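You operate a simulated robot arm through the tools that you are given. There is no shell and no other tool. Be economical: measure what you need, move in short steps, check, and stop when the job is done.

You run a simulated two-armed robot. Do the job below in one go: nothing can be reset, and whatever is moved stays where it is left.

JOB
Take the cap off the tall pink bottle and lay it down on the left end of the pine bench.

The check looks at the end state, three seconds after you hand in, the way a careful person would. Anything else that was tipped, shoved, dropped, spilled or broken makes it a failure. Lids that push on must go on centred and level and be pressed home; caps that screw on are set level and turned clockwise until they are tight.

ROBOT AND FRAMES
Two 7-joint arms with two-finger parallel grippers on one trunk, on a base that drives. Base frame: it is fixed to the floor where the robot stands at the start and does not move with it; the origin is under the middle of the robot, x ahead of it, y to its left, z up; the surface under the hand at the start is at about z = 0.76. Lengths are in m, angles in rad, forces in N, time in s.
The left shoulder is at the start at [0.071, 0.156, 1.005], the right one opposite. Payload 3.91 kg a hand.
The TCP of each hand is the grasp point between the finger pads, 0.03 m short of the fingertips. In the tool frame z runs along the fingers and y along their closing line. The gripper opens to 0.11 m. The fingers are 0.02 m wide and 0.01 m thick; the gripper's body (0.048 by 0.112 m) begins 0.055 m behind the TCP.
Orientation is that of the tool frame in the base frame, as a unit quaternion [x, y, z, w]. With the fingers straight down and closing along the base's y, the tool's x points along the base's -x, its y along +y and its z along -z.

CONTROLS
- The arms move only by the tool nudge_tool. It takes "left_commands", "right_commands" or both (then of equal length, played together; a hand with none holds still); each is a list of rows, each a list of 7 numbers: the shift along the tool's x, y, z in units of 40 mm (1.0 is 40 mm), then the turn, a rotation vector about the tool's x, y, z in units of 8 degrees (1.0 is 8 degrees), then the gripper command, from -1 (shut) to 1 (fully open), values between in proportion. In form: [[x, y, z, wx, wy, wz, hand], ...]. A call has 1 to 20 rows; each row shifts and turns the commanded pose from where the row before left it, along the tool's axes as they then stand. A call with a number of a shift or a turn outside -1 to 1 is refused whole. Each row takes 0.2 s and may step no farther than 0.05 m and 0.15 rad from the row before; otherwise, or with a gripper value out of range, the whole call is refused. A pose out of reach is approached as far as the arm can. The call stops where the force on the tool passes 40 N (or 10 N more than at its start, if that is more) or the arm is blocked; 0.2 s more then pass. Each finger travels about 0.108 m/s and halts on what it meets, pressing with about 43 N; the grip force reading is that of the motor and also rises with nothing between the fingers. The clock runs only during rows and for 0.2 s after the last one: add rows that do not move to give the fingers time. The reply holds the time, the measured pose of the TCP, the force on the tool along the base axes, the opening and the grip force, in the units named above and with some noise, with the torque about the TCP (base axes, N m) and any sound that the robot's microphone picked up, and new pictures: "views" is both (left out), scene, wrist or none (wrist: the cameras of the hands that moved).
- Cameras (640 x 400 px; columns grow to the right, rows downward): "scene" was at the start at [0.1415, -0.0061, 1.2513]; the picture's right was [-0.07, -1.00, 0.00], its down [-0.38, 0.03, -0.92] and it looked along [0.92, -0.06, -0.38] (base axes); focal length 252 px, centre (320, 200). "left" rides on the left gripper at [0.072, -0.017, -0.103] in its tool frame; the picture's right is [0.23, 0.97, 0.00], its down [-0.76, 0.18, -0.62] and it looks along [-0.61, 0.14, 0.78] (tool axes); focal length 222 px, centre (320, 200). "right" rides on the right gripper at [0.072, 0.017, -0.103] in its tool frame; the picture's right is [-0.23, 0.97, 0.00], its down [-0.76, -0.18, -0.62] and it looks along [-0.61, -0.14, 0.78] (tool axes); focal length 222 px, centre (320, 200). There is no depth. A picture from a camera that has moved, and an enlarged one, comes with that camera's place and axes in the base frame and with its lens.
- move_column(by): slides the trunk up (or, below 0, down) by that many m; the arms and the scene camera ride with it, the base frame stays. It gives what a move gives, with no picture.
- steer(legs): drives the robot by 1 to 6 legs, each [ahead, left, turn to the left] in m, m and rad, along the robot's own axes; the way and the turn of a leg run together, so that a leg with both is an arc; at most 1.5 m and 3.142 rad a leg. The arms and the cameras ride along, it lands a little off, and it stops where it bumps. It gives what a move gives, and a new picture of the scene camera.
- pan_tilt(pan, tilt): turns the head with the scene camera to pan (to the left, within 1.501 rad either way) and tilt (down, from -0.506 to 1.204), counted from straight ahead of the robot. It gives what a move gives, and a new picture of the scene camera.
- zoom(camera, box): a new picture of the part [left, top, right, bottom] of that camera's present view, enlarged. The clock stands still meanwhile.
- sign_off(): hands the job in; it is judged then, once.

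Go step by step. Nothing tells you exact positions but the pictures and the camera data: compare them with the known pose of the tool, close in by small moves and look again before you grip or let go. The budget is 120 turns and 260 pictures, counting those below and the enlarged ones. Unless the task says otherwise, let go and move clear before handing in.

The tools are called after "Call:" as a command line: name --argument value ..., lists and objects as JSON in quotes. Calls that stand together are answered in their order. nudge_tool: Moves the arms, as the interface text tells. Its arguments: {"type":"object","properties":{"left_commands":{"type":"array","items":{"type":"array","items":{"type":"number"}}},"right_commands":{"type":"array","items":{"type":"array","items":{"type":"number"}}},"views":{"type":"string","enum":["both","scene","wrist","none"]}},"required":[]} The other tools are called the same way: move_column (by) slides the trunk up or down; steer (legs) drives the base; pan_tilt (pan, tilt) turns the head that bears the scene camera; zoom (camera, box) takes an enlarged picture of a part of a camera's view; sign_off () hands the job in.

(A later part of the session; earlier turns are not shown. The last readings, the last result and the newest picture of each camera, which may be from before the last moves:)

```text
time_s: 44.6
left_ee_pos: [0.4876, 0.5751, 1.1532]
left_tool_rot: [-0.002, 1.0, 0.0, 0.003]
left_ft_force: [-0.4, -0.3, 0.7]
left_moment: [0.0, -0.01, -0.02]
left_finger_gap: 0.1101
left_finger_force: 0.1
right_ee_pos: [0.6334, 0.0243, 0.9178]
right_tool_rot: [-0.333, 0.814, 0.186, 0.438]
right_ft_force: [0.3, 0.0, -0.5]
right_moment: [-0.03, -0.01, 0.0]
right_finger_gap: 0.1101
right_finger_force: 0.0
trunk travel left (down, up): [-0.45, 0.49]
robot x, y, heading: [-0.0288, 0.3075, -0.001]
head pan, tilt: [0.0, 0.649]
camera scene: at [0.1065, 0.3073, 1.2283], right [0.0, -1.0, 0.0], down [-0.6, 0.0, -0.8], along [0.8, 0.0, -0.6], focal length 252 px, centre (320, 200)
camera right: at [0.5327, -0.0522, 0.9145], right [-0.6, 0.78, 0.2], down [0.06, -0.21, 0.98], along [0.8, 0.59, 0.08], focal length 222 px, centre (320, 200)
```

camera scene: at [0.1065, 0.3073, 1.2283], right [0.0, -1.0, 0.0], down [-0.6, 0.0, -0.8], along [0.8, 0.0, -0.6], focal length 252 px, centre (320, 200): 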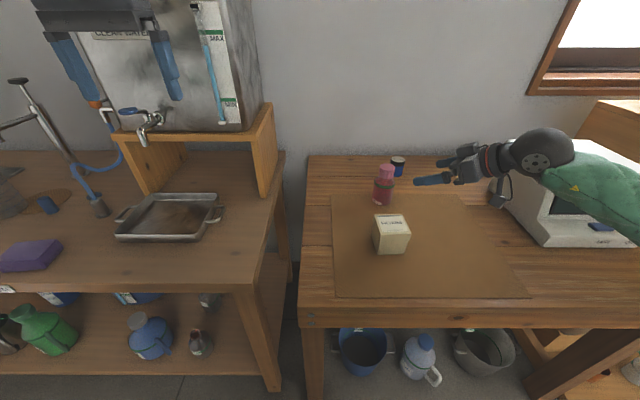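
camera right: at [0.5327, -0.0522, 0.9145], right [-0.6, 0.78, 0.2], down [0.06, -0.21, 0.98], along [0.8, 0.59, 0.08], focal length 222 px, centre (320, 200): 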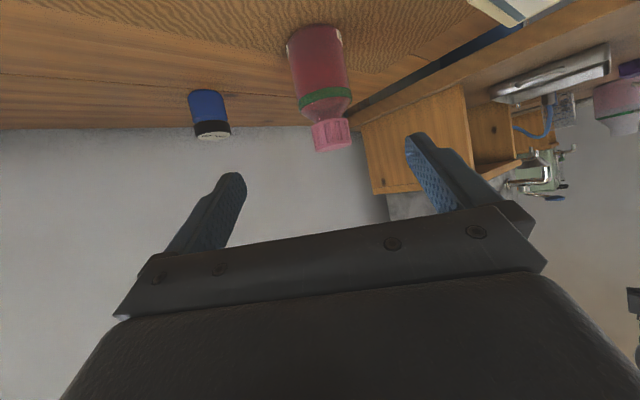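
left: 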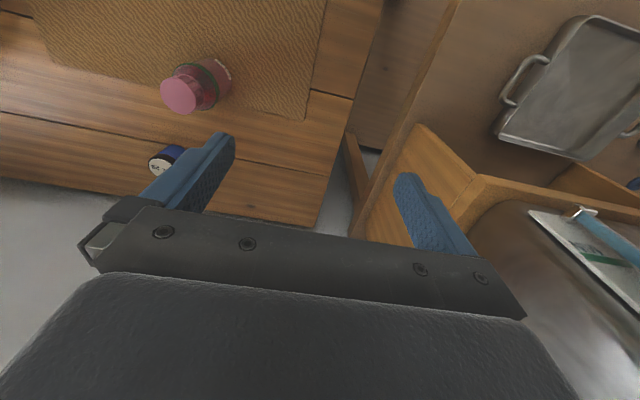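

Good pre-position: the bottle lies between the finger lines ahead. I'll lower to z ≈ 0.80 and check.

Call:
nudge_tool --right_commands '[[0.618, -0.01, 0.4, 0, 0, 0, 1], [0.618, -0.01, 0.4, 0, 0, 0, 1], [0.618, -0.01, 0.4, 0, 0, 0, 1], [0.618, -0.01, 0.4, 0, 0, 0, 1], [0, 0, 0, 0, 0, 0, 1]]'

```text
time_s: 45.8
left_ee_pos: [0.488, 0.5748, 1.1524]
left_tool_rot: [-0.003, 1.0, -0.001, 0.003]
left_ft_force: [-0.8, -0.4, 0.4]
left_moment: [-0.02, 0.01, -0.01]
left_finger_gap: 0.11
left_finger_force: 0.1
right_ee_pos: [0.6335, 0.0229, 0.8016]
right_tool_rot: [-0.333, 0.814, 0.186, 0.439]
right_ft_force: [0.0, -0.7, 0.3]
right_moment: [0.0, 0.02, -0.01]
right_finger_gap: 0.1102
right_finger_force: 0.1
trunk travel left (down, up): [-0.45, 0.49]
robot x, y, heading: [-0.0302, 0.3078, 0.002]
head pan, tilt: [0.0, 0.649]
camera scene: at [0.1066, 0.3072, 1.2283], right [0.0, -1.0, 0.0], down [-0.6, 0.0, -0.8], along [0.8, 0.0, -0.6], focal length 252 px, centre (320, 200)
camera right: at [0.5328, -0.053, 0.7979], right [-0.6, 0.78, 0.2], down [0.06, -0.21, 0.98], along [0.8, 0.59, 0.08], focal length 222 px, centre (320, 200)
```

scene: 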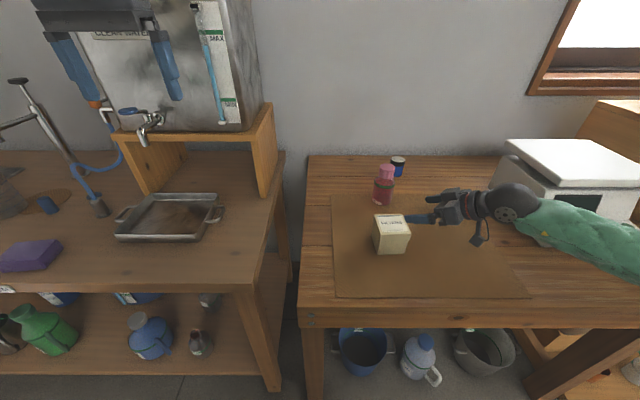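
right: 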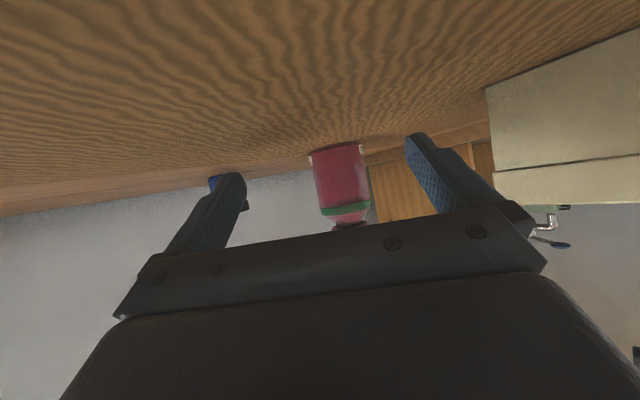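

The hand is level with the bottle body, its left finger clear of the box. I'll advance most of the way and check the centring.

Call:
nudge_tool --right_commands '[[-0.453, 0.042, 0.697, 0, 0, 0, 1], [-0.453, 0.042, 0.697, 0, 0, 0, 1], [-0.453, 0.042, 0.697, 0, 0, 0, 1], [0, 0, 0, 0, 0, 0, 1]]'

Call:
zoom --camera "scene" --box '[340, 145, 500, 245]'

```text
time_s: 46.8
left_ee_pos: [0.486, 0.5761, 1.1534]
left_tool_rot: [-0.003, 1.0, -0.001, 0.003]
left_ft_force: [-0.2, -0.1, 0.3]
left_moment: [-0.04, -0.01, -0.01]
left_finger_gap: 0.1099
left_finger_force: 0.1
right_ee_pos: [0.6996, 0.096, 0.804]
right_tool_rot: [-0.334, 0.813, 0.186, 0.439]
right_ft_force: [0.1, 0.3, 0.2]
right_moment: [0.0, 0.0, 0.02]
right_finger_gap: 0.1101
right_finger_force: 0.1
trunk travel left (down, up): [-0.45, 0.49]
robot x, y, heading: [-0.0308, 0.3104, 0.004]
head pan, tilt: [0.0, 0.649]
camera scene: at [0.1061, 0.3069, 1.2284], right [0.0, -1.0, 0.0], down [-0.6, 0.0, -0.8], along [0.8, 0.0, -0.6], focal length 252 px, centre (320, 200)
camera right: at [0.5995, 0.0192, 0.799], right [-0.6, 0.78, 0.2], down [0.06, -0.21, 0.98], along [0.8, 0.59, 0.08], focal length 222 px, centre (320, 200)
```

scene: 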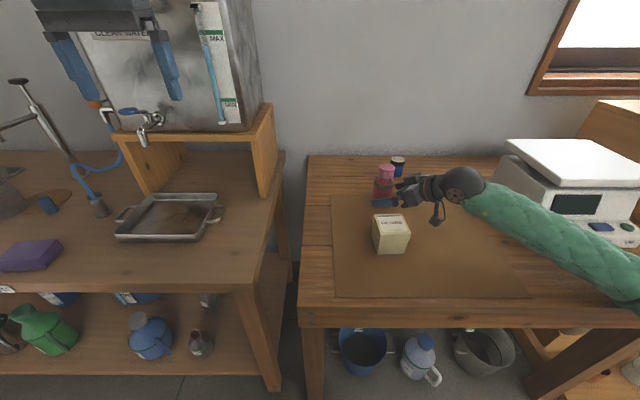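
right: 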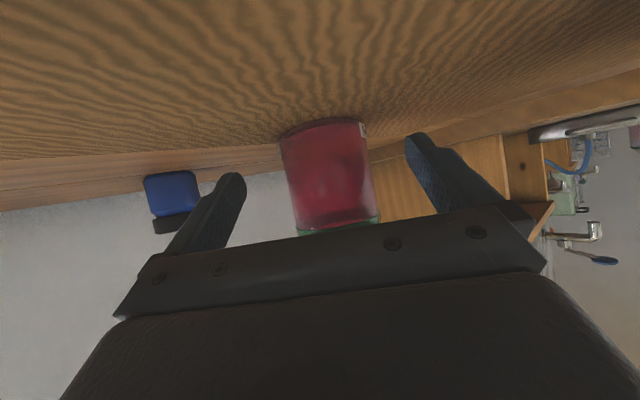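

```text
4.00 times, centred on (420, 195) of scene
camera zoom: at [0.1061, 0.3069, 1.2284], right [0.0, -1.0, 0.0], down [-0.6, 0.0, -0.8], along [0.8, 0.0, -0.6], focal length 1006 px, centre (-80, 220)
```

zoom: 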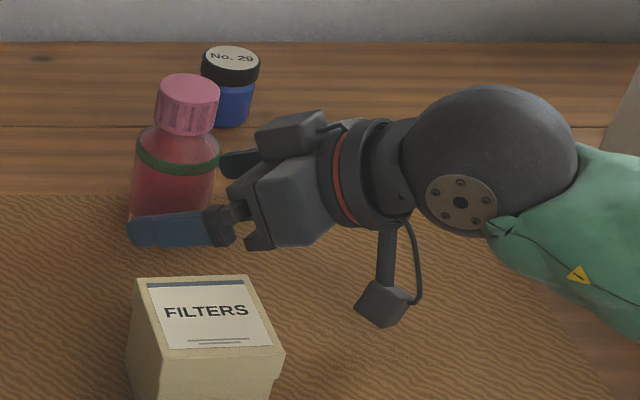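

Well centred. I'll advance the last ~18 mm and close gently on the body.

Call:
nudge_tool --right_commands '[[-0.245, 0, 0.377, 0, 0, 0, 1], [0, 0, 0, 0, 0, 0, 0.5], [0, 0, 0, 0, 0, 0, 0.2], [0, 0, 0, 0, 0, 0, 0.0], [0, 0, 0, 0, 0, 0, -0.2], [0, 0, 0, 0, 0, 0, -0.4], [0, 0, 0, 0, 0, 0, -0.4]]'

Call:
zoom --camera "scene" --box '[340, 145, 500, 245]'

```text
time_s: 48.4
left_ee_pos: [0.4871, 0.5755, 1.1525]
left_tool_rot: [-0.002, 1.0, 0.0, 0.003]
left_ft_force: [-0.2, 0.2, 0.2]
left_moment: [0.01, -0.02, -0.04]
left_finger_gap: 0.1099
left_finger_force: 0.0
right_ee_pos: [0.7139, 0.11, 0.8027]
right_tool_rot: [-0.333, 0.814, 0.185, 0.438]
right_ft_force: [1.3, 0.4, 2.9]
right_moment: [-0.03, -0.16, 0.06]
right_finger_gap: 0.0583
right_finger_force: 43.3
trunk travel left (down, up): [-0.45, 0.49]
robot x, y, heading: [-0.0296, 0.3093, -0.005]
head pan, tilt: [0.0, 0.649]
camera scene: at [0.1066, 0.3073, 1.2283], right [0.0, -1.0, 0.0], down [-0.6, 0.0, -0.8], along [0.8, 0.0, -0.6], focal length 252 px, centre (320, 200)
camera right: at [0.6129, 0.0325, 0.799], right [-0.6, 0.78, 0.2], down [0.06, -0.21, 0.98], along [0.8, 0.59, 0.08], focal length 222 px, centre (320, 200)
```

scene: 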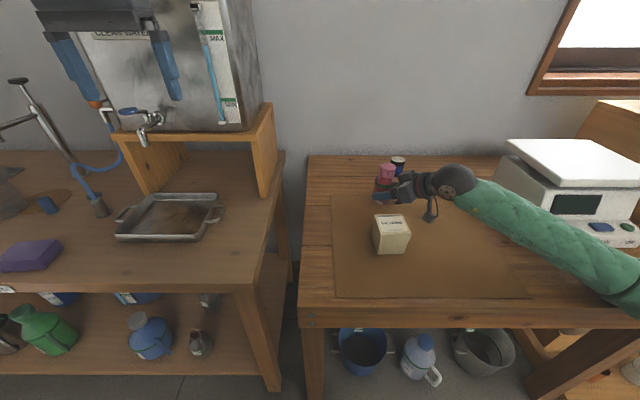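
right: 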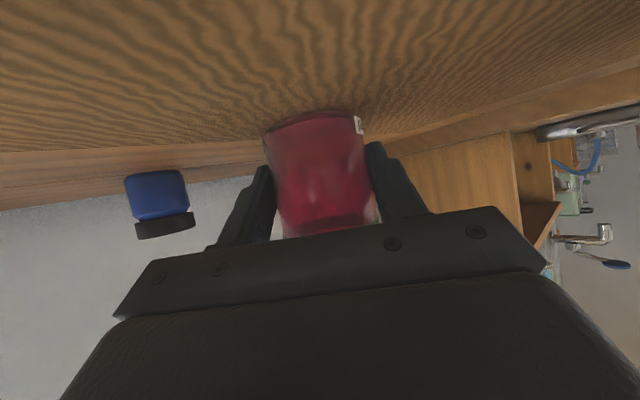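

```text
4.00 times, centred on (420, 195) of scene
camera zoom: at [0.1066, 0.3073, 1.2283], right [0.0, -1.0, 0.0], down [-0.6, 0.0, -0.8], along [0.8, 0.0, -0.6], focal length 1006 px, centre (-80, 220)
```

zoom: 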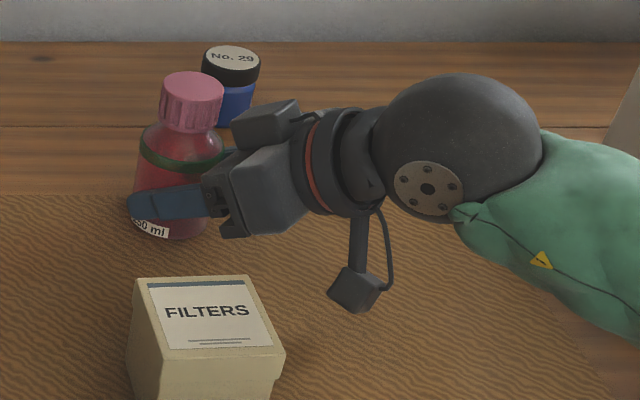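

The bottle is held firmly (gap 58 mm). Now I'll bring the left hand across, first toward y ≈ 0.33 and then diagonally to above the cap, staying at z 1.15.

Call:
nudge_tool --left_commands '[[0, -1, 0, 0, 0, 0, 1], [0, -1, 0, 0, 0, 0, 1], [0, -1, 0, 0, 0, 0, 1], [0, -1, 0, 0, 0, 0, 1], [0, -1, 0, 0, 0, 0, 1], [0, -1, 0, 0, 0, 0, 1], [-0.74, -0.67, 0, 0, 0, 0, 1], [-0.74, -0.67, 0, 0, 0, 0, 1], [-0.74, -0.67, 0, 0, 0, 0, 1], [-0.74, -0.67, 0, 0, 0, 0, 1], [-0.74, -0.67, 0, 0, 0, 0, 1], [-0.74, -0.67, 0, 0, 0, 0, 0.3], [-0.74, -0.67, 0, 0, 0, 0, 0.3], [-0.74, -0.67, 0, 0, 0, 0, 0.3], [0, 0, 0, 0, 0, 0, 0.3]]' --right_commands '[[0, 0, 0, 0, 0, 0, -0.4], [0, 0, 0, 0, 0, 0, -0.4], [0, 0, 0, 0, 0, 0, -0.4], [0, 0, 0, 0, 0, 0, -0.4], [0, 0, 0, 0, 0, 0, -0.4], [0, 0, 0, 0, 0, 0, -0.4], [0, 0, 0, 0, 0, 0, -0.4], [0, 0, 0, 0, 0, 0, -0.4], [0, 0, 0, 0, 0, 0, -0.4], [0, 0, 0, 0, 0, 0, -0.4], [0, 0, 0, 0, 0, 0, -0.4], [0, 0, 0, 0, 0, 0, -0.4], [0, 0, 0, 0, 0, 0, -0.4], [0, 0, 0, 0, 0, 0, -0.4], [0, 0, 0, 0, 0, 0, -0.4]]'

```text
time_s: 51.6
left_ee_pos: [0.7256, 0.1231, 1.1544]
left_tool_rot: [-0.003, 1.0, -0.001, 0.002]
left_ft_force: [0.2, 0.1, 0.1]
left_moment: [-0.03, 0.0, -0.01]
left_finger_gap: 0.0714
left_finger_force: 0.0
right_ee_pos: [0.7128, 0.1085, 0.8038]
right_tool_rot: [-0.333, 0.814, 0.186, 0.439]
right_ft_force: [1.3, -0.6, 3.4]
right_moment: [-0.1, -0.14, 0.0]
right_finger_gap: 0.0582
right_finger_force: 42.4
trunk travel left (down, up): [-0.45, 0.49]
robot x, y, heading: [-0.0293, 0.3071, 0.001]
head pan, tilt: [0.0, 0.649]
camera scene: at [0.1065, 0.3073, 1.2282], right [0.0, -1.0, 0.0], down [-0.6, 0.0, -0.8], along [0.8, 0.0, -0.6], focal length 252 px, centre (320, 200)
camera right: at [0.6129, 0.0324, 0.799], right [-0.6, 0.78, 0.2], down [0.06, -0.21, 0.98], along [0.8, 0.59, 0.08], focal length 222 px, centre (320, 200)
camera left: at [0.6527, 0.1047, 1.2588], right [-0.23, 0.97, 0.0], down [0.76, 0.18, 0.63], along [0.61, 0.14, -0.78], focal length 222 px, centre (320, 200)
```

scene: 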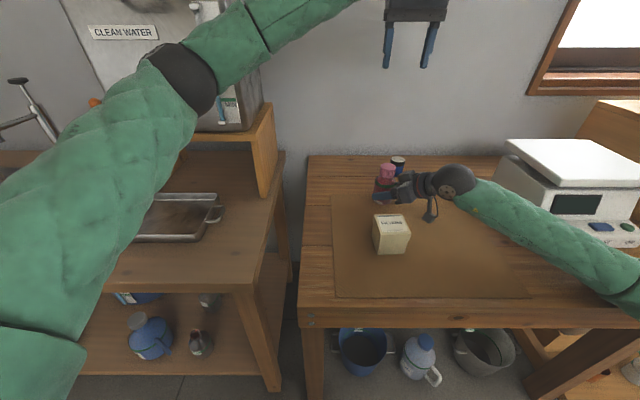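
right: 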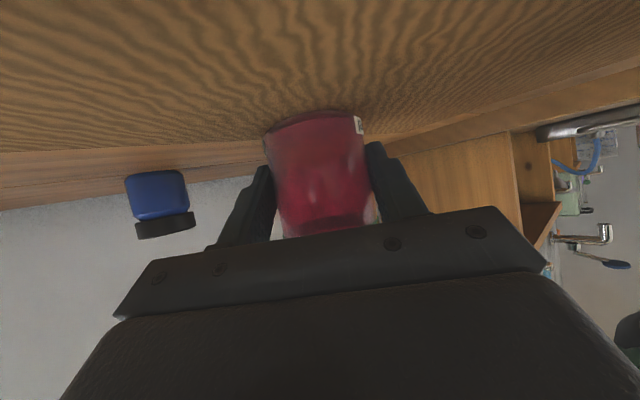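
left: 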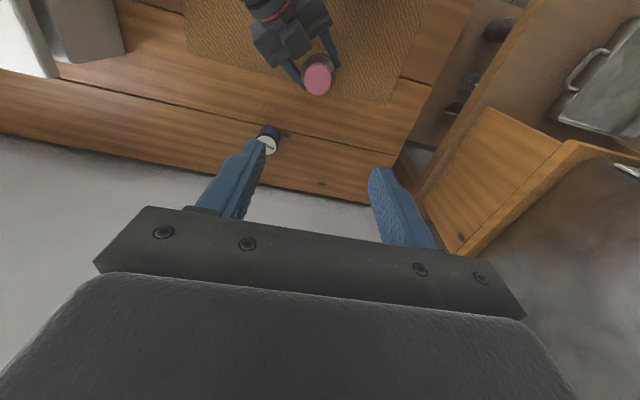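

The left hand is above the cap. I'll zoom the left camera to fix the cap's centre.

Call:
zoom --camera "left" --box '[240, 20, 400, 120]'

```text
4.00 times, centred on (320, 70) of left
camera zoom: at [0.6527, 0.1047, 1.2588], right [-0.23, 0.97, 0.0], down [0.76, 0.18, 0.63], along [0.61, 0.14, -0.78], focal length 888 px, centre (320, 720)
```

zoom: 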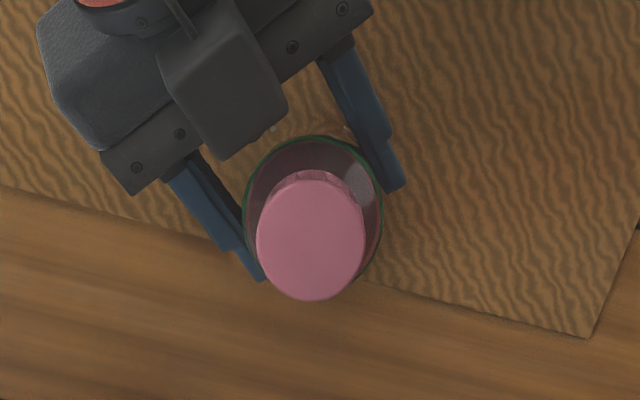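

Cap centre is about (0.722, 0.117) with its top at z ≈ 0.88 and skirt down to ≈ 0.856. I'll descend to z 0.96, yawing the left hand about 16° clockwise so there's more room to turn counter-clockwise.

Call:
nudge_tool --left_commands '[[0.02, -0.03, 0.97, 0, 0, 0, 0.3], [0.02, -0.03, 0.97, 0, 0, 0, 0.3], [0.02, -0.03, 0.97, 0, 0, 0, 0.3], [0.02, -0.03, 0.97, 0, 0, 0, 0.3], [0.02, -0.03, 0.97, 0, 0, 0, 0.3], [0, 0, 0, 0, 0, 1, 0.3], [0, 0, 0, 0, 0, 1, 0.3], [0, 0, 0, 0, 0, 0, 0.3]]'

Call:
zoom --camera "scene" --box '[340, 105, 500, 205]'

```text
time_s: 53.4
left_ee_pos: [0.7249, 0.1166, 0.9611]
left_tool_rot: [0.137, 0.991, 0.0, 0.002]
left_ft_force: [0.2, 0.5, 0.3]
left_moment: [-0.03, 0.04, -0.01]
left_finger_gap: 0.0715
left_finger_force: 0.0
right_ee_pos: [0.7136, 0.1083, 0.8036]
right_tool_rot: [-0.332, 0.814, 0.185, 0.439]
right_ft_force: [-0.3, -1.3, 2.0]
right_moment: [-0.1, -0.08, 0.0]
right_finger_gap: 0.0584
right_finger_force: 43.4
trunk travel left (down, up): [-0.45, 0.49]
robot x, y, heading: [-0.0254, 0.3038, 0.002]
head pan, tilt: [0.0, 0.649]
camera scene: at [0.1065, 0.3071, 1.2283], right [0.0, -1.0, 0.0], down [-0.6, 0.0, -0.8], along [0.8, 0.0, -0.6], focal length 252 px, centre (320, 200)
camera left: at [0.6489, 0.1194, 1.0653], right [0.05, 1.0, 0.0], down [0.78, -0.03, 0.63], along [0.63, -0.03, -0.78], focal length 222 px, centre (320, 200)
```

scene: 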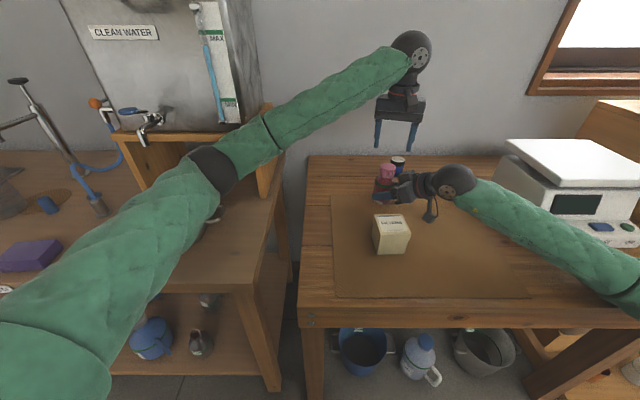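
left: 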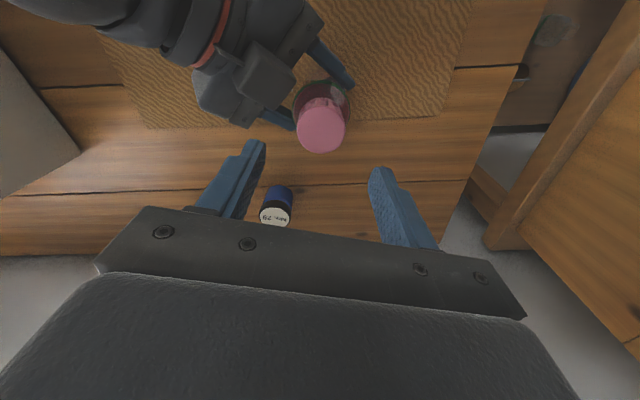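

```text
4.00 times, centred on (420, 155) of scene
camera zoom: at [0.1065, 0.3071, 1.2283], right [0.0, -1.0, 0.0], down [-0.6, 0.0, -0.8], along [0.8, 0.0, -0.6], focal length 1006 px, centre (-80, 380)
```

zoom: 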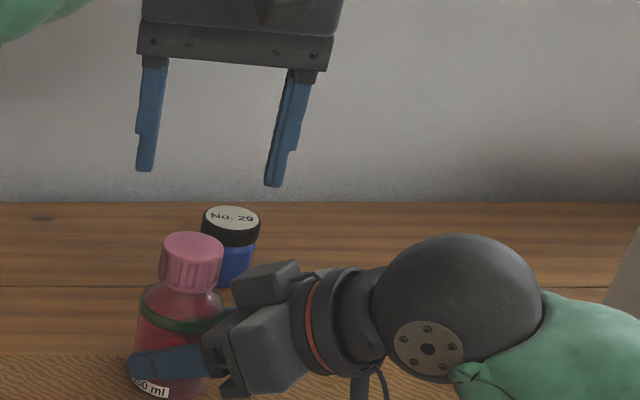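

Cap centre refined to (0.719, 0.118). I'll shift 5 mm and lower so the fingers straddle the cap.

Call:
nudge_tool --left_commands '[[0.064, 0, 0.46, 0, 0, 0, 0.3], [0.064, 0, 0.46, 0, 0, 0, 0.3], [0, 0, 0.46, 0, 0, 0, 0.3], [0, 0, 0.445, 0, 0, 0, 0.3], [0, 0, 0, 0, 0, 0, 0.3]]'

Call:
zoom --camera "scene" --box '[340, 120, 500, 220]'

```text
time_s: 54.3
left_ee_pos: [0.7183, 0.1169, 0.9089]
left_tool_rot: [0.136, 0.991, -0.004, 0.007]
left_ft_force: [-0.8, 2.7, 9.2]
left_moment: [-0.34, 0.23, -0.12]
left_finger_gap: 0.0704
left_finger_force: 0.2
right_ee_pos: [0.7141, 0.1089, 0.8025]
right_tool_rot: [-0.332, 0.814, 0.185, 0.44]
right_ft_force: [-2.6, -1.2, 4.0]
right_moment: [0.41, -0.33, 0.06]
right_finger_gap: 0.0585
right_finger_force: 42.9
trunk travel left (down, up): [-0.45, 0.49]
robot x, y, heading: [-0.0261, 0.3066, 0.003]
head pan, tilt: [0.0, 0.649]
stopped in row 4 (left hand): the force on the tool passed its limit at 56 N (the readings are from after the stop); the commanded pose is now the measured one
camera scene: at [0.1058, 0.3072, 1.2285], right [0.0, -1.0, 0.0], down [-0.6, 0.0, -0.8], along [0.8, 0.0, -0.6], focal length 252 px, centre (320, 200)
camera left: at [0.6421, 0.121, 1.0122], right [0.04, 1.0, -0.01], down [0.77, -0.03, 0.63], along [0.63, -0.03, -0.77], focal length 222 px, centre (320, 200)
```

scene: 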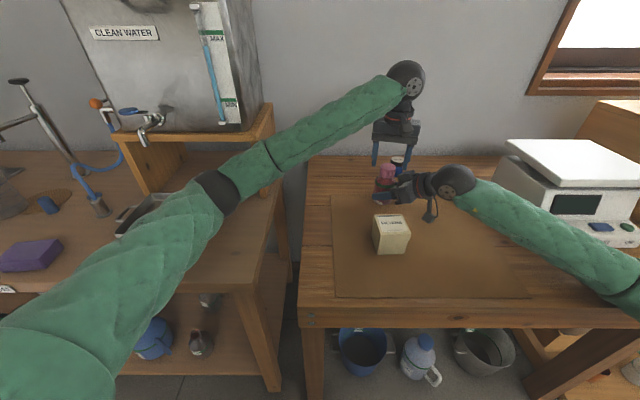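
left: 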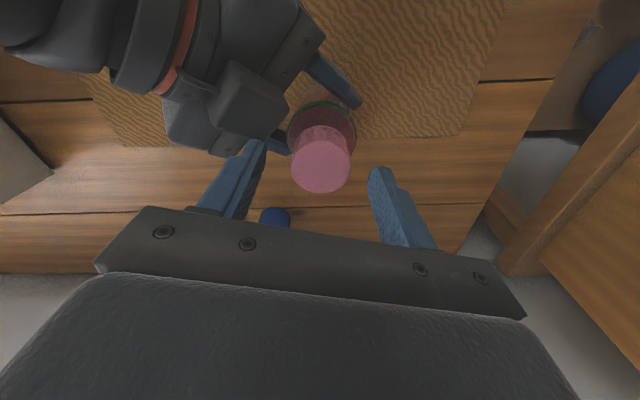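

```text
4.00 times, centred on (420, 170) of scene
camera zoom: at [0.1058, 0.3072, 1.2285], right [0.0, -1.0, 0.0], down [-0.6, 0.0, -0.8], along [0.8, 0.0, -0.6], focal length 1006 px, centre (-80, 320)
```

zoom: 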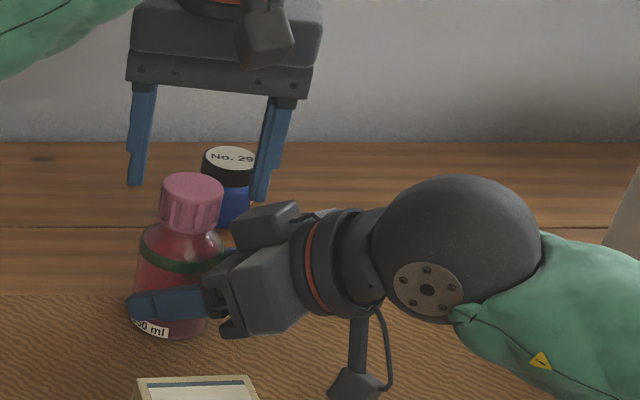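

The right-hand-side fingertip touched the box on top of the right gripper, nothing else. I'll back up, yaw 46° counter-clockwise to clear it, narrow the opening and try again.

Call:
nudge_tool --left_commands '[[0, 0, -0.9, 0, 0, 0, 0.3], [0, 0, 0, 0, 0, -0.96, 0.1], [0, 0, 0, 0, 0, -0.96, 0.1], [0, 0, 0, 0, 0, -0.96, 0.1], [0, 0, 0, 0, 0, -0.96, 0.1], [0, 0, 0, 0, 0, -0.96, 0.1], [0, 0, 0, 0, 0, -0.96, 0.1], [0, 0, 0, 0, 0, 0, 0.1]]'

Call:
zoom --camera "left" --box '[200, 60, 440, 210]'

Call:
zoom --camera "scene" --box '[340, 120, 500, 220]'

```text
time_s: 56.1
left_ee_pos: [0.7176, 0.1171, 0.943]
left_tool_rot: [-0.263, 0.965, -0.005, 0.005]
left_ft_force: [0.1, -0.3, -0.5]
left_moment: [-0.04, 0.0, 0.03]
left_finger_gap: 0.0607
left_finger_force: 0.1
right_ee_pos: [0.7154, 0.1098, 0.801]
right_tool_rot: [-0.332, 0.814, 0.185, 0.439]
right_ft_force: [2.1, 1.1, 19.5]
right_moment: [-0.17, -0.55, 0.01]
right_finger_gap: 0.0585
right_finger_force: 42.5
trunk travel left (down, up): [-0.45, 0.49]
robot x, y, heading: [-0.0309, 0.305, 0.001]
head pan, tilt: [0.0, 0.649]
camera scene: at [0.1057, 0.3073, 1.2285], right [0.0, -1.0, 0.0], down [-0.6, 0.0, -0.8], along [0.8, 0.0, -0.6], focal length 252 px, centre (320, 200)
camera left: at [0.6619, 0.0671, 1.048], right [-0.69, 0.72, -0.01], down [0.56, 0.55, 0.63], along [0.46, 0.42, -0.78], focal length 222 px, centre (320, 200)
```

scene: 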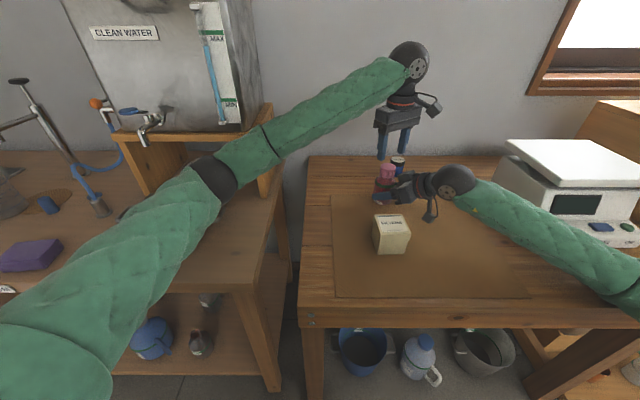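
left: 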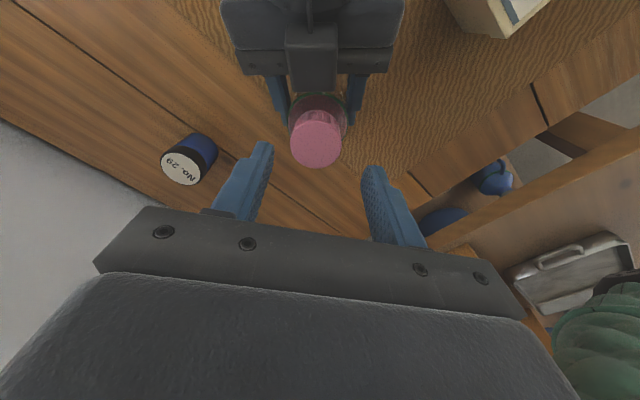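

```text
2.67 times, centred on (320, 135) of left
camera zoom: at [0.6619, 0.0671, 1.048], right [-0.69, 0.72, -0.01], down [0.56, 0.55, 0.63], along [0.46, 0.42, -0.78], focal length 592 px, centre (320, 373)
```

zoom: 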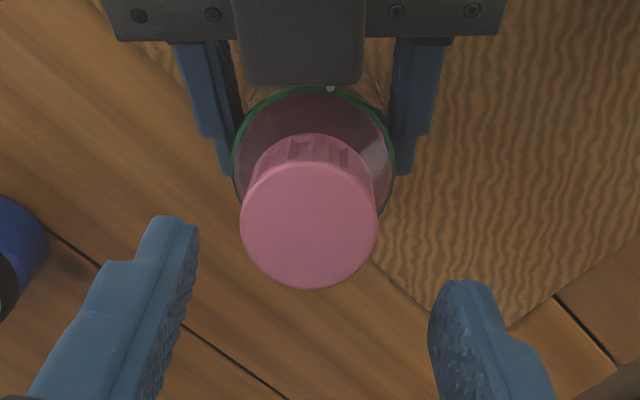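

```text
4.00 times, centred on (420, 170) of scene
camera zoom: at [0.1057, 0.3073, 1.2285], right [0.0, -1.0, 0.0], down [-0.6, 0.0, -0.8], along [0.8, 0.0, -0.6], focal length 1006 px, centre (-80, 320)
```

zoom: 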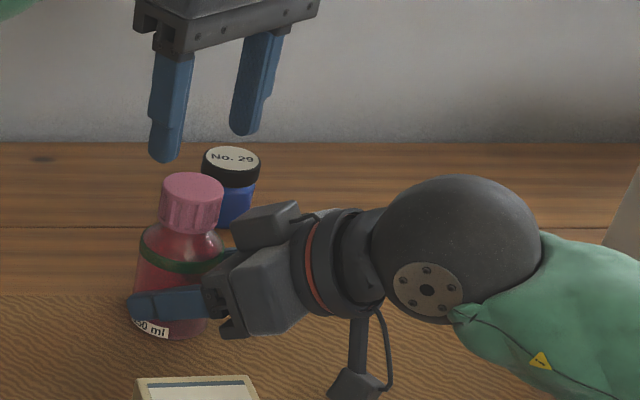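

Now the fingers straddle cleanly, clear of the right gripper. I'll lower to grip height.

Call:
nudge_tool --left_commands '[[-0.05, -0.05, 0.458, 0, 0, 0, 0.1], [0, 0, 0.458, 0, 0, 0, 0.1], [0, 0, 0.458, 0, 0, 0, 0.1], [0, 0, 0, 0, 0, 0, 0.1]]'

Call:
zoom --camera "scene" --box '[350, 130, 470, 205]'

Call:
zoom --camera "left" --box '[200, 90, 440, 240]'

```text
time_s: 57.1
left_ee_pos: [0.721, 0.1165, 0.888]
left_tool_rot: [-0.264, 0.965, -0.006, 0.005]
left_ft_force: [0.4, -0.2, 1.3]
left_moment: [-0.01, -0.03, 0.03]
left_finger_gap: 0.0605
left_finger_force: 0.1
right_ee_pos: [0.7139, 0.1079, 0.802]
right_tool_rot: [-0.333, 0.814, 0.185, 0.439]
right_ft_force: [3.5, 0.5, 21.5]
right_moment: [-0.2, -0.65, 0.05]
right_finger_gap: 0.0585
right_finger_force: 43.3
trunk travel left (down, up): [-0.45, 0.49]
robot x, y, heading: [-0.0308, 0.3086, 0.001]
head pan, tilt: [0.0, 0.649]
camera scene: at [0.1054, 0.3072, 1.2285], right [0.0, -1.0, 0.0], down [-0.6, 0.0, -0.8], along [0.8, 0.0, -0.6], focal length 252 px, centre (320, 200)
camera left: at [0.6645, 0.0658, 0.9933], right [-0.69, 0.72, -0.02], down [0.56, 0.54, 0.63], along [0.46, 0.42, -0.78], focal length 222 px, centre (320, 200)
```

scene: 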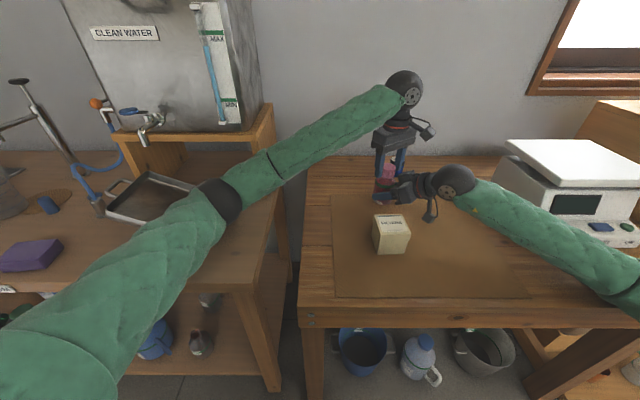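
left: 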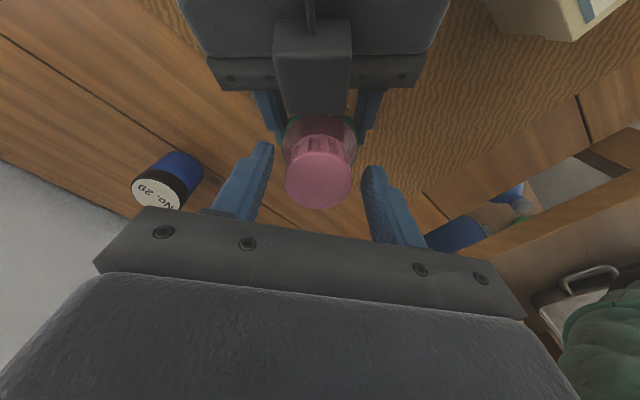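

```text
5.33 times, centred on (410, 168) of scene
camera zoom: at [0.1054, 0.3072, 1.2285], right [0.0, -1.0, 0.0], down [-0.6, 0.0, -0.8], along [0.8, 0.0, -0.6], focal length 1342 px, centre (-160, 373)
```

zoom: 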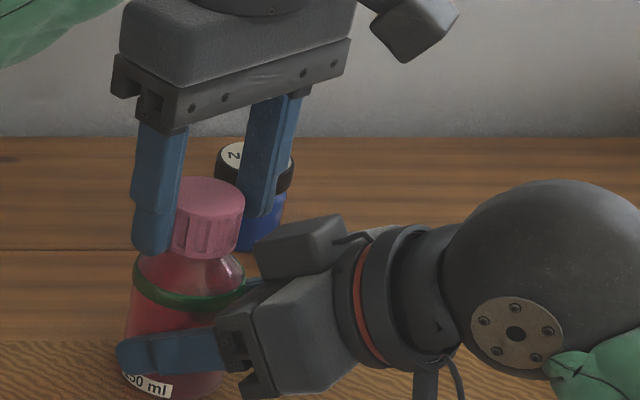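

```text
2.67 times, centred on (320, 165) of left
camera zoom: at [0.6645, 0.0658, 0.9933], right [-0.69, 0.72, -0.02], down [0.56, 0.54, 0.63], along [0.46, 0.42, -0.78], focal length 592 px, centre (320, 293)
```

zoom: 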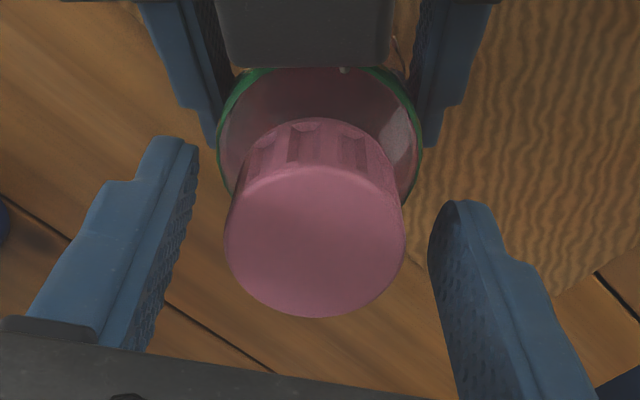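

Fingers straddle the cap well. I'll close the left gripper on it.

Call:
nudge_tool --left_commands '[[0, 0, 0, 0, 0, 0, -0.1], [0, 0, 0, 0, 0, 0, -0.3], [0, 0, 0, 0, 0, 0, -0.5], [0, 0, 0, 0, 0, 0, -0.5]]'

```text
time_s: 58.1
left_ee_pos: [0.7197, 0.117, 0.8892]
left_tool_rot: [-0.263, 0.965, -0.005, 0.005]
left_ft_force: [-0.4, 0.4, 0.3]
left_moment: [0.01, 0.0, 0.01]
left_finger_gap: 0.0408
left_finger_force: 42.9
right_ee_pos: [0.7145, 0.1087, 0.8018]
right_tool_rot: [-0.333, 0.814, 0.185, 0.439]
right_ft_force: [1.0, 1.4, 19.3]
right_moment: [-0.14, -0.49, 0.04]
right_finger_gap: 0.0584
right_finger_force: 43.5
trunk travel left (down, up): [-0.45, 0.49]
robot x, y, heading: [-0.032, 0.3063, 0.0]
head pan, tilt: [0.0, 0.649]
heard: snap
camera scene: at [0.1052, 0.3072, 1.2285], right [0.0, -1.0, 0.0], down [-0.6, 0.0, -0.8], along [0.8, 0.0, -0.6], focal length 252 px, centre (320, 200)
camera left: at [0.6643, 0.066, 0.9934], right [-0.69, 0.72, -0.01], down [0.56, 0.54, 0.63], along [0.46, 0.42, -0.78], focal length 222 px, centre (320, 200)
```

scene: 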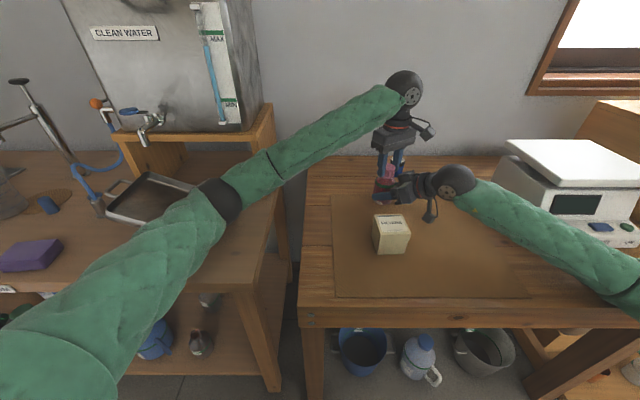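
left: 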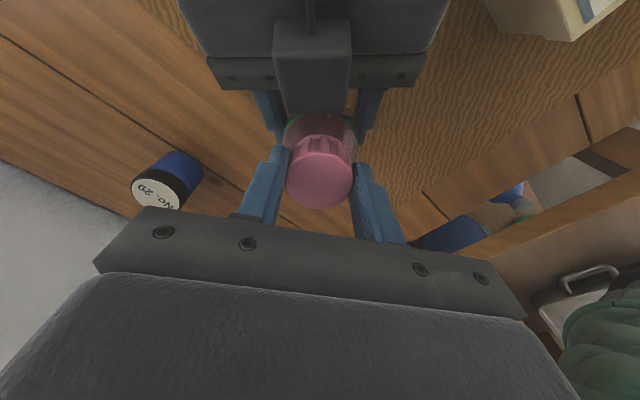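

I heard a snap as the grip closed. I'll look closely at the cap and bottle before going on.

Call:
zoom --camera "left" --box '[240, 100, 400, 220]'

Call:
zoom --camera "scene" --box '[360, 145, 440, 205]'

```text
3.33 times, centred on (320, 160) of left
camera zoom: at [0.6643, 0.066, 0.9934], right [-0.69, 0.72, -0.01], down [0.56, 0.54, 0.63], along [0.46, 0.42, -0.78], focal length 740 px, centre (320, 333)
```

zoom: 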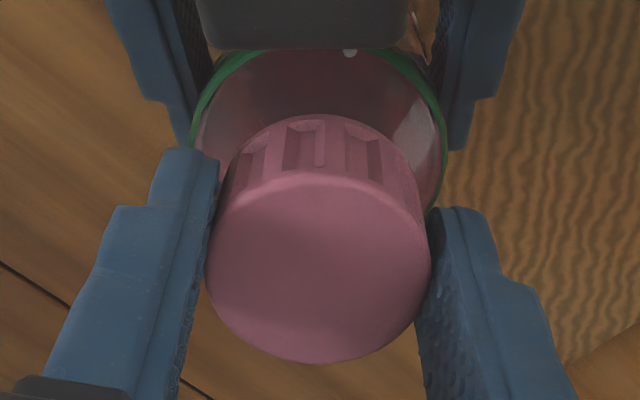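

```text
6.67 times, centred on (400, 175) of scene
camera zoom: at [0.1052, 0.3072, 1.2285], right [0.0, -1.0, 0.0], down [-0.6, 0.0, -0.8], along [0.8, 0.0, -0.6], focal length 1678 px, centre (-213, 367)
```

zoom: 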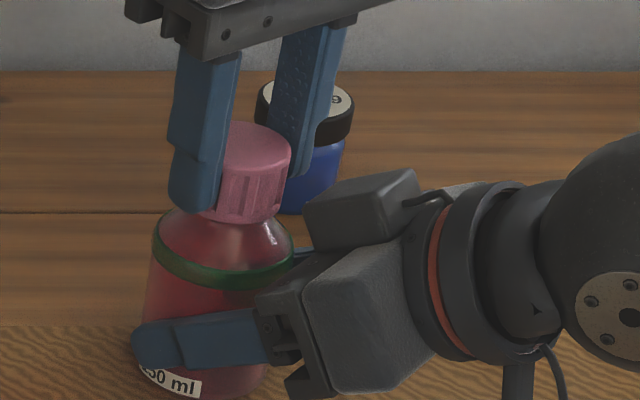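

Everything looks intact, so the snap was likely just the pads meeting the cap. I'll try a small counter-clockwise turn and watch the torque.

Call:
nudge_tool --left_commands '[[0, 0, 0, 0, 0, -0.7, -0.5], [0, 0, 0, 0, 0, -0.7, -0.5], [0, 0, 0, 0, 0, -0.7, -0.5], [0, 0, 0, 0, 0, 0, -0.5]]' --views "wrist"

Call:
zoom --camera "left" --box '[240, 100, 400, 220]'

```text
time_s: 59.1
left_ee_pos: [0.721, 0.1166, 0.8892]
left_tool_rot: [-0.402, 0.916, -0.006, 0.004]
left_ft_force: [0.2, 0.3, 0.6]
left_moment: [0.02, 0.03, 0.0]
left_finger_gap: 0.0407
left_finger_force: 43.2
right_ee_pos: [0.7138, 0.1089, 0.8015]
right_tool_rot: [-0.333, 0.814, 0.185, 0.438]
right_ft_force: [0.0, 1.1, 17.2]
right_moment: [-0.13, -0.42, 0.0]
right_finger_gap: 0.0585
right_finger_force: 43.1
trunk travel left (down, up): [-0.45, 0.49]
robot x, y, heading: [-0.026, 0.308, -0.001]
head pan, tilt: [0.0, 0.649]
camera left: at [0.6824, 0.0519, 0.9938], right [-0.87, 0.49, -0.02], down [0.38, 0.69, 0.62], along [0.32, 0.54, -0.78], focal length 222 px, centre (320, 200)
```

left: 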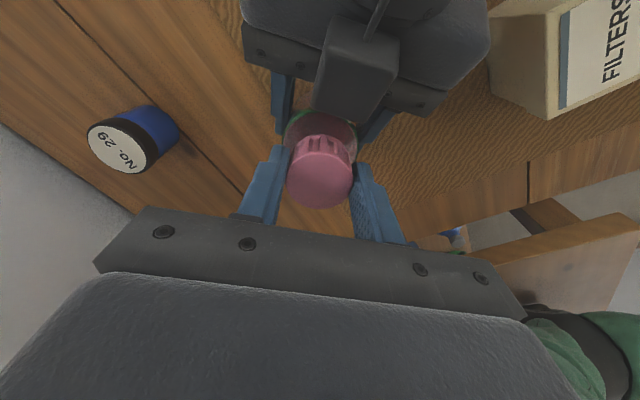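

```text
3.33 times, centred on (320, 160) of left
camera zoom: at [0.6824, 0.0519, 0.9938], right [-0.87, 0.49, -0.02], down [0.38, 0.69, 0.62], along [0.32, 0.54, -0.78], focal length 740 px, centre (320, 333)
```

zoom: 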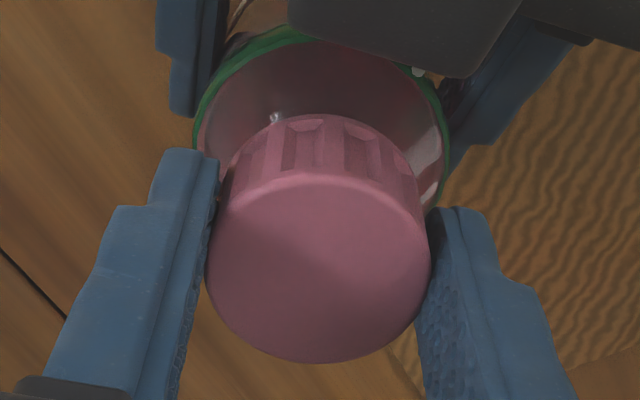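

The cap turns with the hand at almost no torque. I'll try a gentle 4 mm lift and watch the force.

Call:
nudge_tool --left_commands '[[0, 0, -0.05, 0, 0, 0, -0.5], [0, 0, -0.05, 0, 0, 0, -0.5], [0, 0, 0, 0, 0, 0, -0.5]]' --views "none"

Call:
zoom --camera "scene" --box '[360, 145, 440, 205]'

```text
time_s: 59.9
left_ee_pos: [0.7209, 0.1179, 0.8935]
left_tool_rot: [-0.401, 0.916, -0.007, 0.005]
left_ft_force: [-0.4, 0.1, 0.1]
left_moment: [0.0, 0.03, -0.02]
left_finger_gap: 0.0407
left_finger_force: 42.9
right_ee_pos: [0.7149, 0.1085, 0.8018]
right_tool_rot: [-0.332, 0.814, 0.185, 0.439]
right_ft_force: [-0.9, 1.0, 14.8]
right_moment: [-0.12, -0.38, 0.0]
right_finger_gap: 0.0585
right_finger_force: 43.5
trunk travel left (down, up): [-0.45, 0.49]
robot x, y, heading: [-0.0266, 0.3057, 0.004]
head pan, tilt: [0.0, 0.649]
```

```text
6.67 times, centred on (400, 175) of scene
camera zoom: at [0.1053, 0.3073, 1.2285], right [0.0, -1.0, 0.0], down [-0.6, 0.0, -0.8], along [0.8, 0.0, -0.6], focal length 1678 px, centre (-213, 367)
```

zoom: 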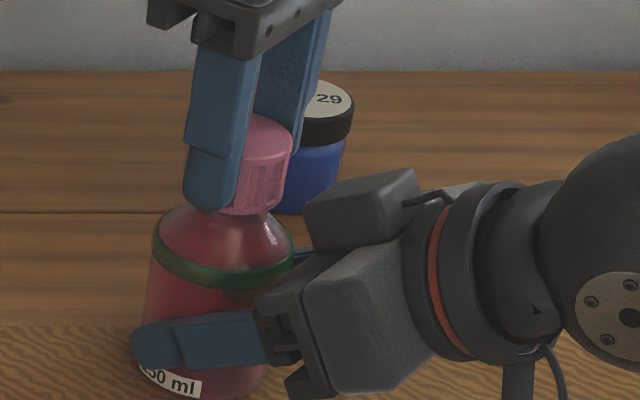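

The cap lifts with no resistance, so it is off. I'll lift it well clear and check.

Call:
nudge_tool --left_commands '[[0, 0, -0.2, 0, 0, 0, -0.5], [0, 0, -0.2, 0, 0, 0, -0.5], [0, 0, -0.5, 0, 0, 0, -0.5], [0, 0, -0.8, 0, 0, 0, -0.5], [0, 0, -0.8, 0, 0, 0, -0.5], [0, 0, 0, 0, 0, 0, -0.5]]'

Call:
zoom --camera "scene" --box '[350, 100, 470, 205]'

```text
time_s: 61.3
left_ee_pos: [0.7196, 0.1185, 0.9928]
left_tool_rot: [-0.401, 0.916, -0.007, 0.004]
left_ft_force: [0.7, 0.1, 0.0]
left_moment: [0.0, -0.01, -0.01]
left_finger_gap: 0.0406
left_finger_force: 43.4
right_ee_pos: [0.7135, 0.1089, 0.8014]
right_tool_rot: [-0.332, 0.815, 0.185, 0.438]
right_ft_force: [-2.3, 1.5, 12.8]
right_moment: [-0.1, -0.27, -0.01]
right_finger_gap: 0.0583
right_finger_force: 42.9
trunk travel left (down, up): [-0.45, 0.49]
robot x, y, heading: [-0.0297, 0.3071, 0.004]
head pan, tilt: [0.0, 0.649]
camera scene: at [0.1055, 0.3074, 1.2284], right [0.0, -1.0, 0.0], down [-0.6, 0.0, -0.8], along [0.8, 0.0, -0.6], focal length 252 px, centre (320, 200)
camera left: at [0.6812, 0.0534, 1.0974], right [-0.87, 0.49, -0.02], down [0.38, 0.69, 0.62], along [0.32, 0.53, -0.78], focal length 222 px, centre (320, 200)
```

scene: 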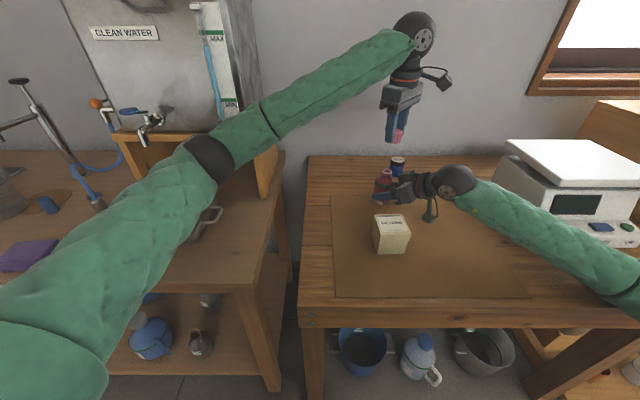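
left: 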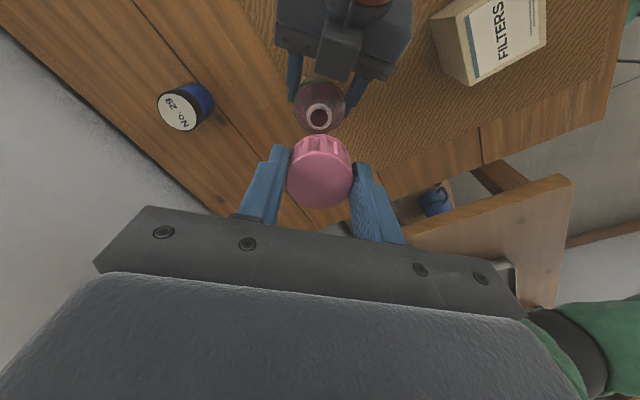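

```text
3.81 times, centred on (410, 152) of scene
camera zoom: at [0.1055, 0.3074, 1.2284], right [0.0, -1.0, 0.0], down [-0.6, 0.0, -0.8], along [0.8, 0.0, -0.6], focal length 959 px, centre (-23, 381)
```

zoom: 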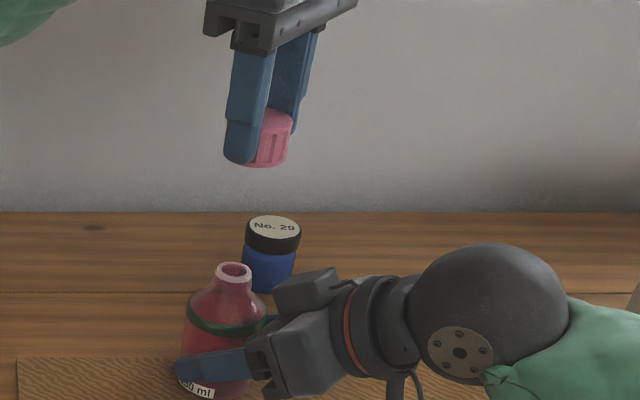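

The cap is off and in the left hand; the bottle stands with its open neck, held by the right hand. I'll unwind the left yaw and carry the cap to above the bare strip at the left end, about (0.58, 0.308).

Call:
nudge_tool --left_commands '[[0, 0, 0, 0, 0, 0.98, -0.5], [0, 0, 0, 0, 0, 0.98, -0.5], [0, 0, 0, 0, 0, 0.98, -0.5], [0, 0, 0, 0, 0, 0.98, -0.5], [0, 0, 0, 0, 0, 0.98, -0.5], [0, 0, 0, 0, 0, 0.98, -0.5], [0.583, 0.79, 0, 0, 0, 0, -0.5], [0.583, 0.79, 0, 0, 0, 0, -0.5], [0.583, 0.79, 0, 0, 0, 0, -0.5], [0.583, 0.79, 0, 0, 0, 0, -0.5], [0.583, 0.79, 0, 0, 0, 0, -0.5], [0.583, 0.79, 0, 0, 0, 0, -0.5], [0, 0, 0, 0, 0, 0, -0.5]]'

```text
time_s: 64.1
left_ee_pos: [0.5787, 0.3084, 0.9892]
left_tool_rot: [-0.001, 1.0, -0.005, 0.006]
left_ft_force: [0.2, -0.3, 0.1]
left_moment: [0.0, 0.0, 0.0]
left_finger_gap: 0.0398
left_finger_force: 43.2
right_ee_pos: [0.714, 0.1093, 0.8023]
right_tool_rot: [-0.333, 0.815, 0.185, 0.437]
right_ft_force: [-1.2, 1.4, 8.4]
right_moment: [-0.02, -0.24, 0.04]
right_finger_gap: 0.0585
right_finger_force: 42.8
trunk travel left (down, up): [-0.45, 0.49]
robot x, y, heading: [-0.0287, 0.3093, 0.002]
head pan, tilt: [0.0, 0.649]
camera scene: at [0.1058, 0.3079, 1.2283], right [0.0, -1.0, 0.0], down [-0.6, 0.0, -0.8], along [0.8, 0.0, -0.6], focal length 252 px, centre (320, 200)
camera left: at [0.5044, 0.2904, 1.0933], right [-0.23, 0.97, -0.01], down [0.75, 0.19, 0.63], along [0.62, 0.14, -0.78], focal length 222 px, centre (320, 200)
```

scene: 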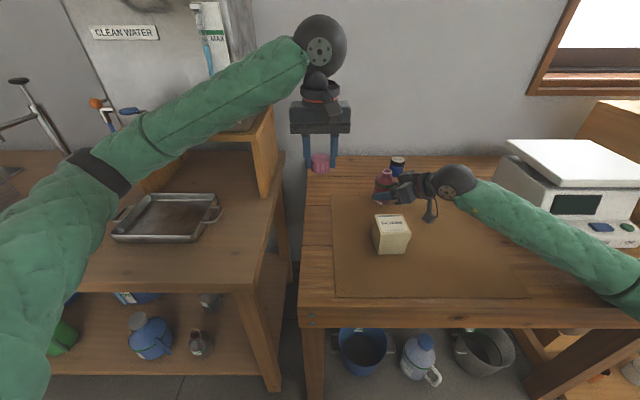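
left: 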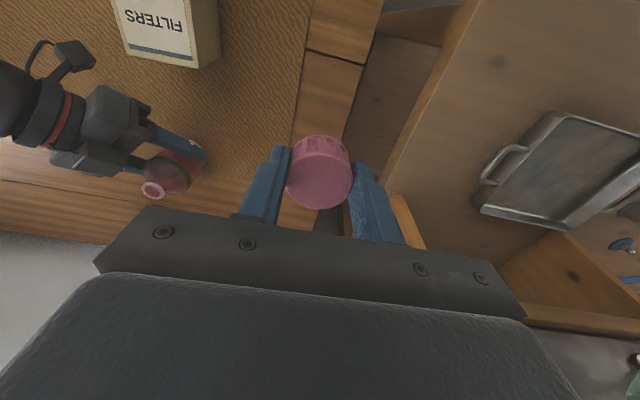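

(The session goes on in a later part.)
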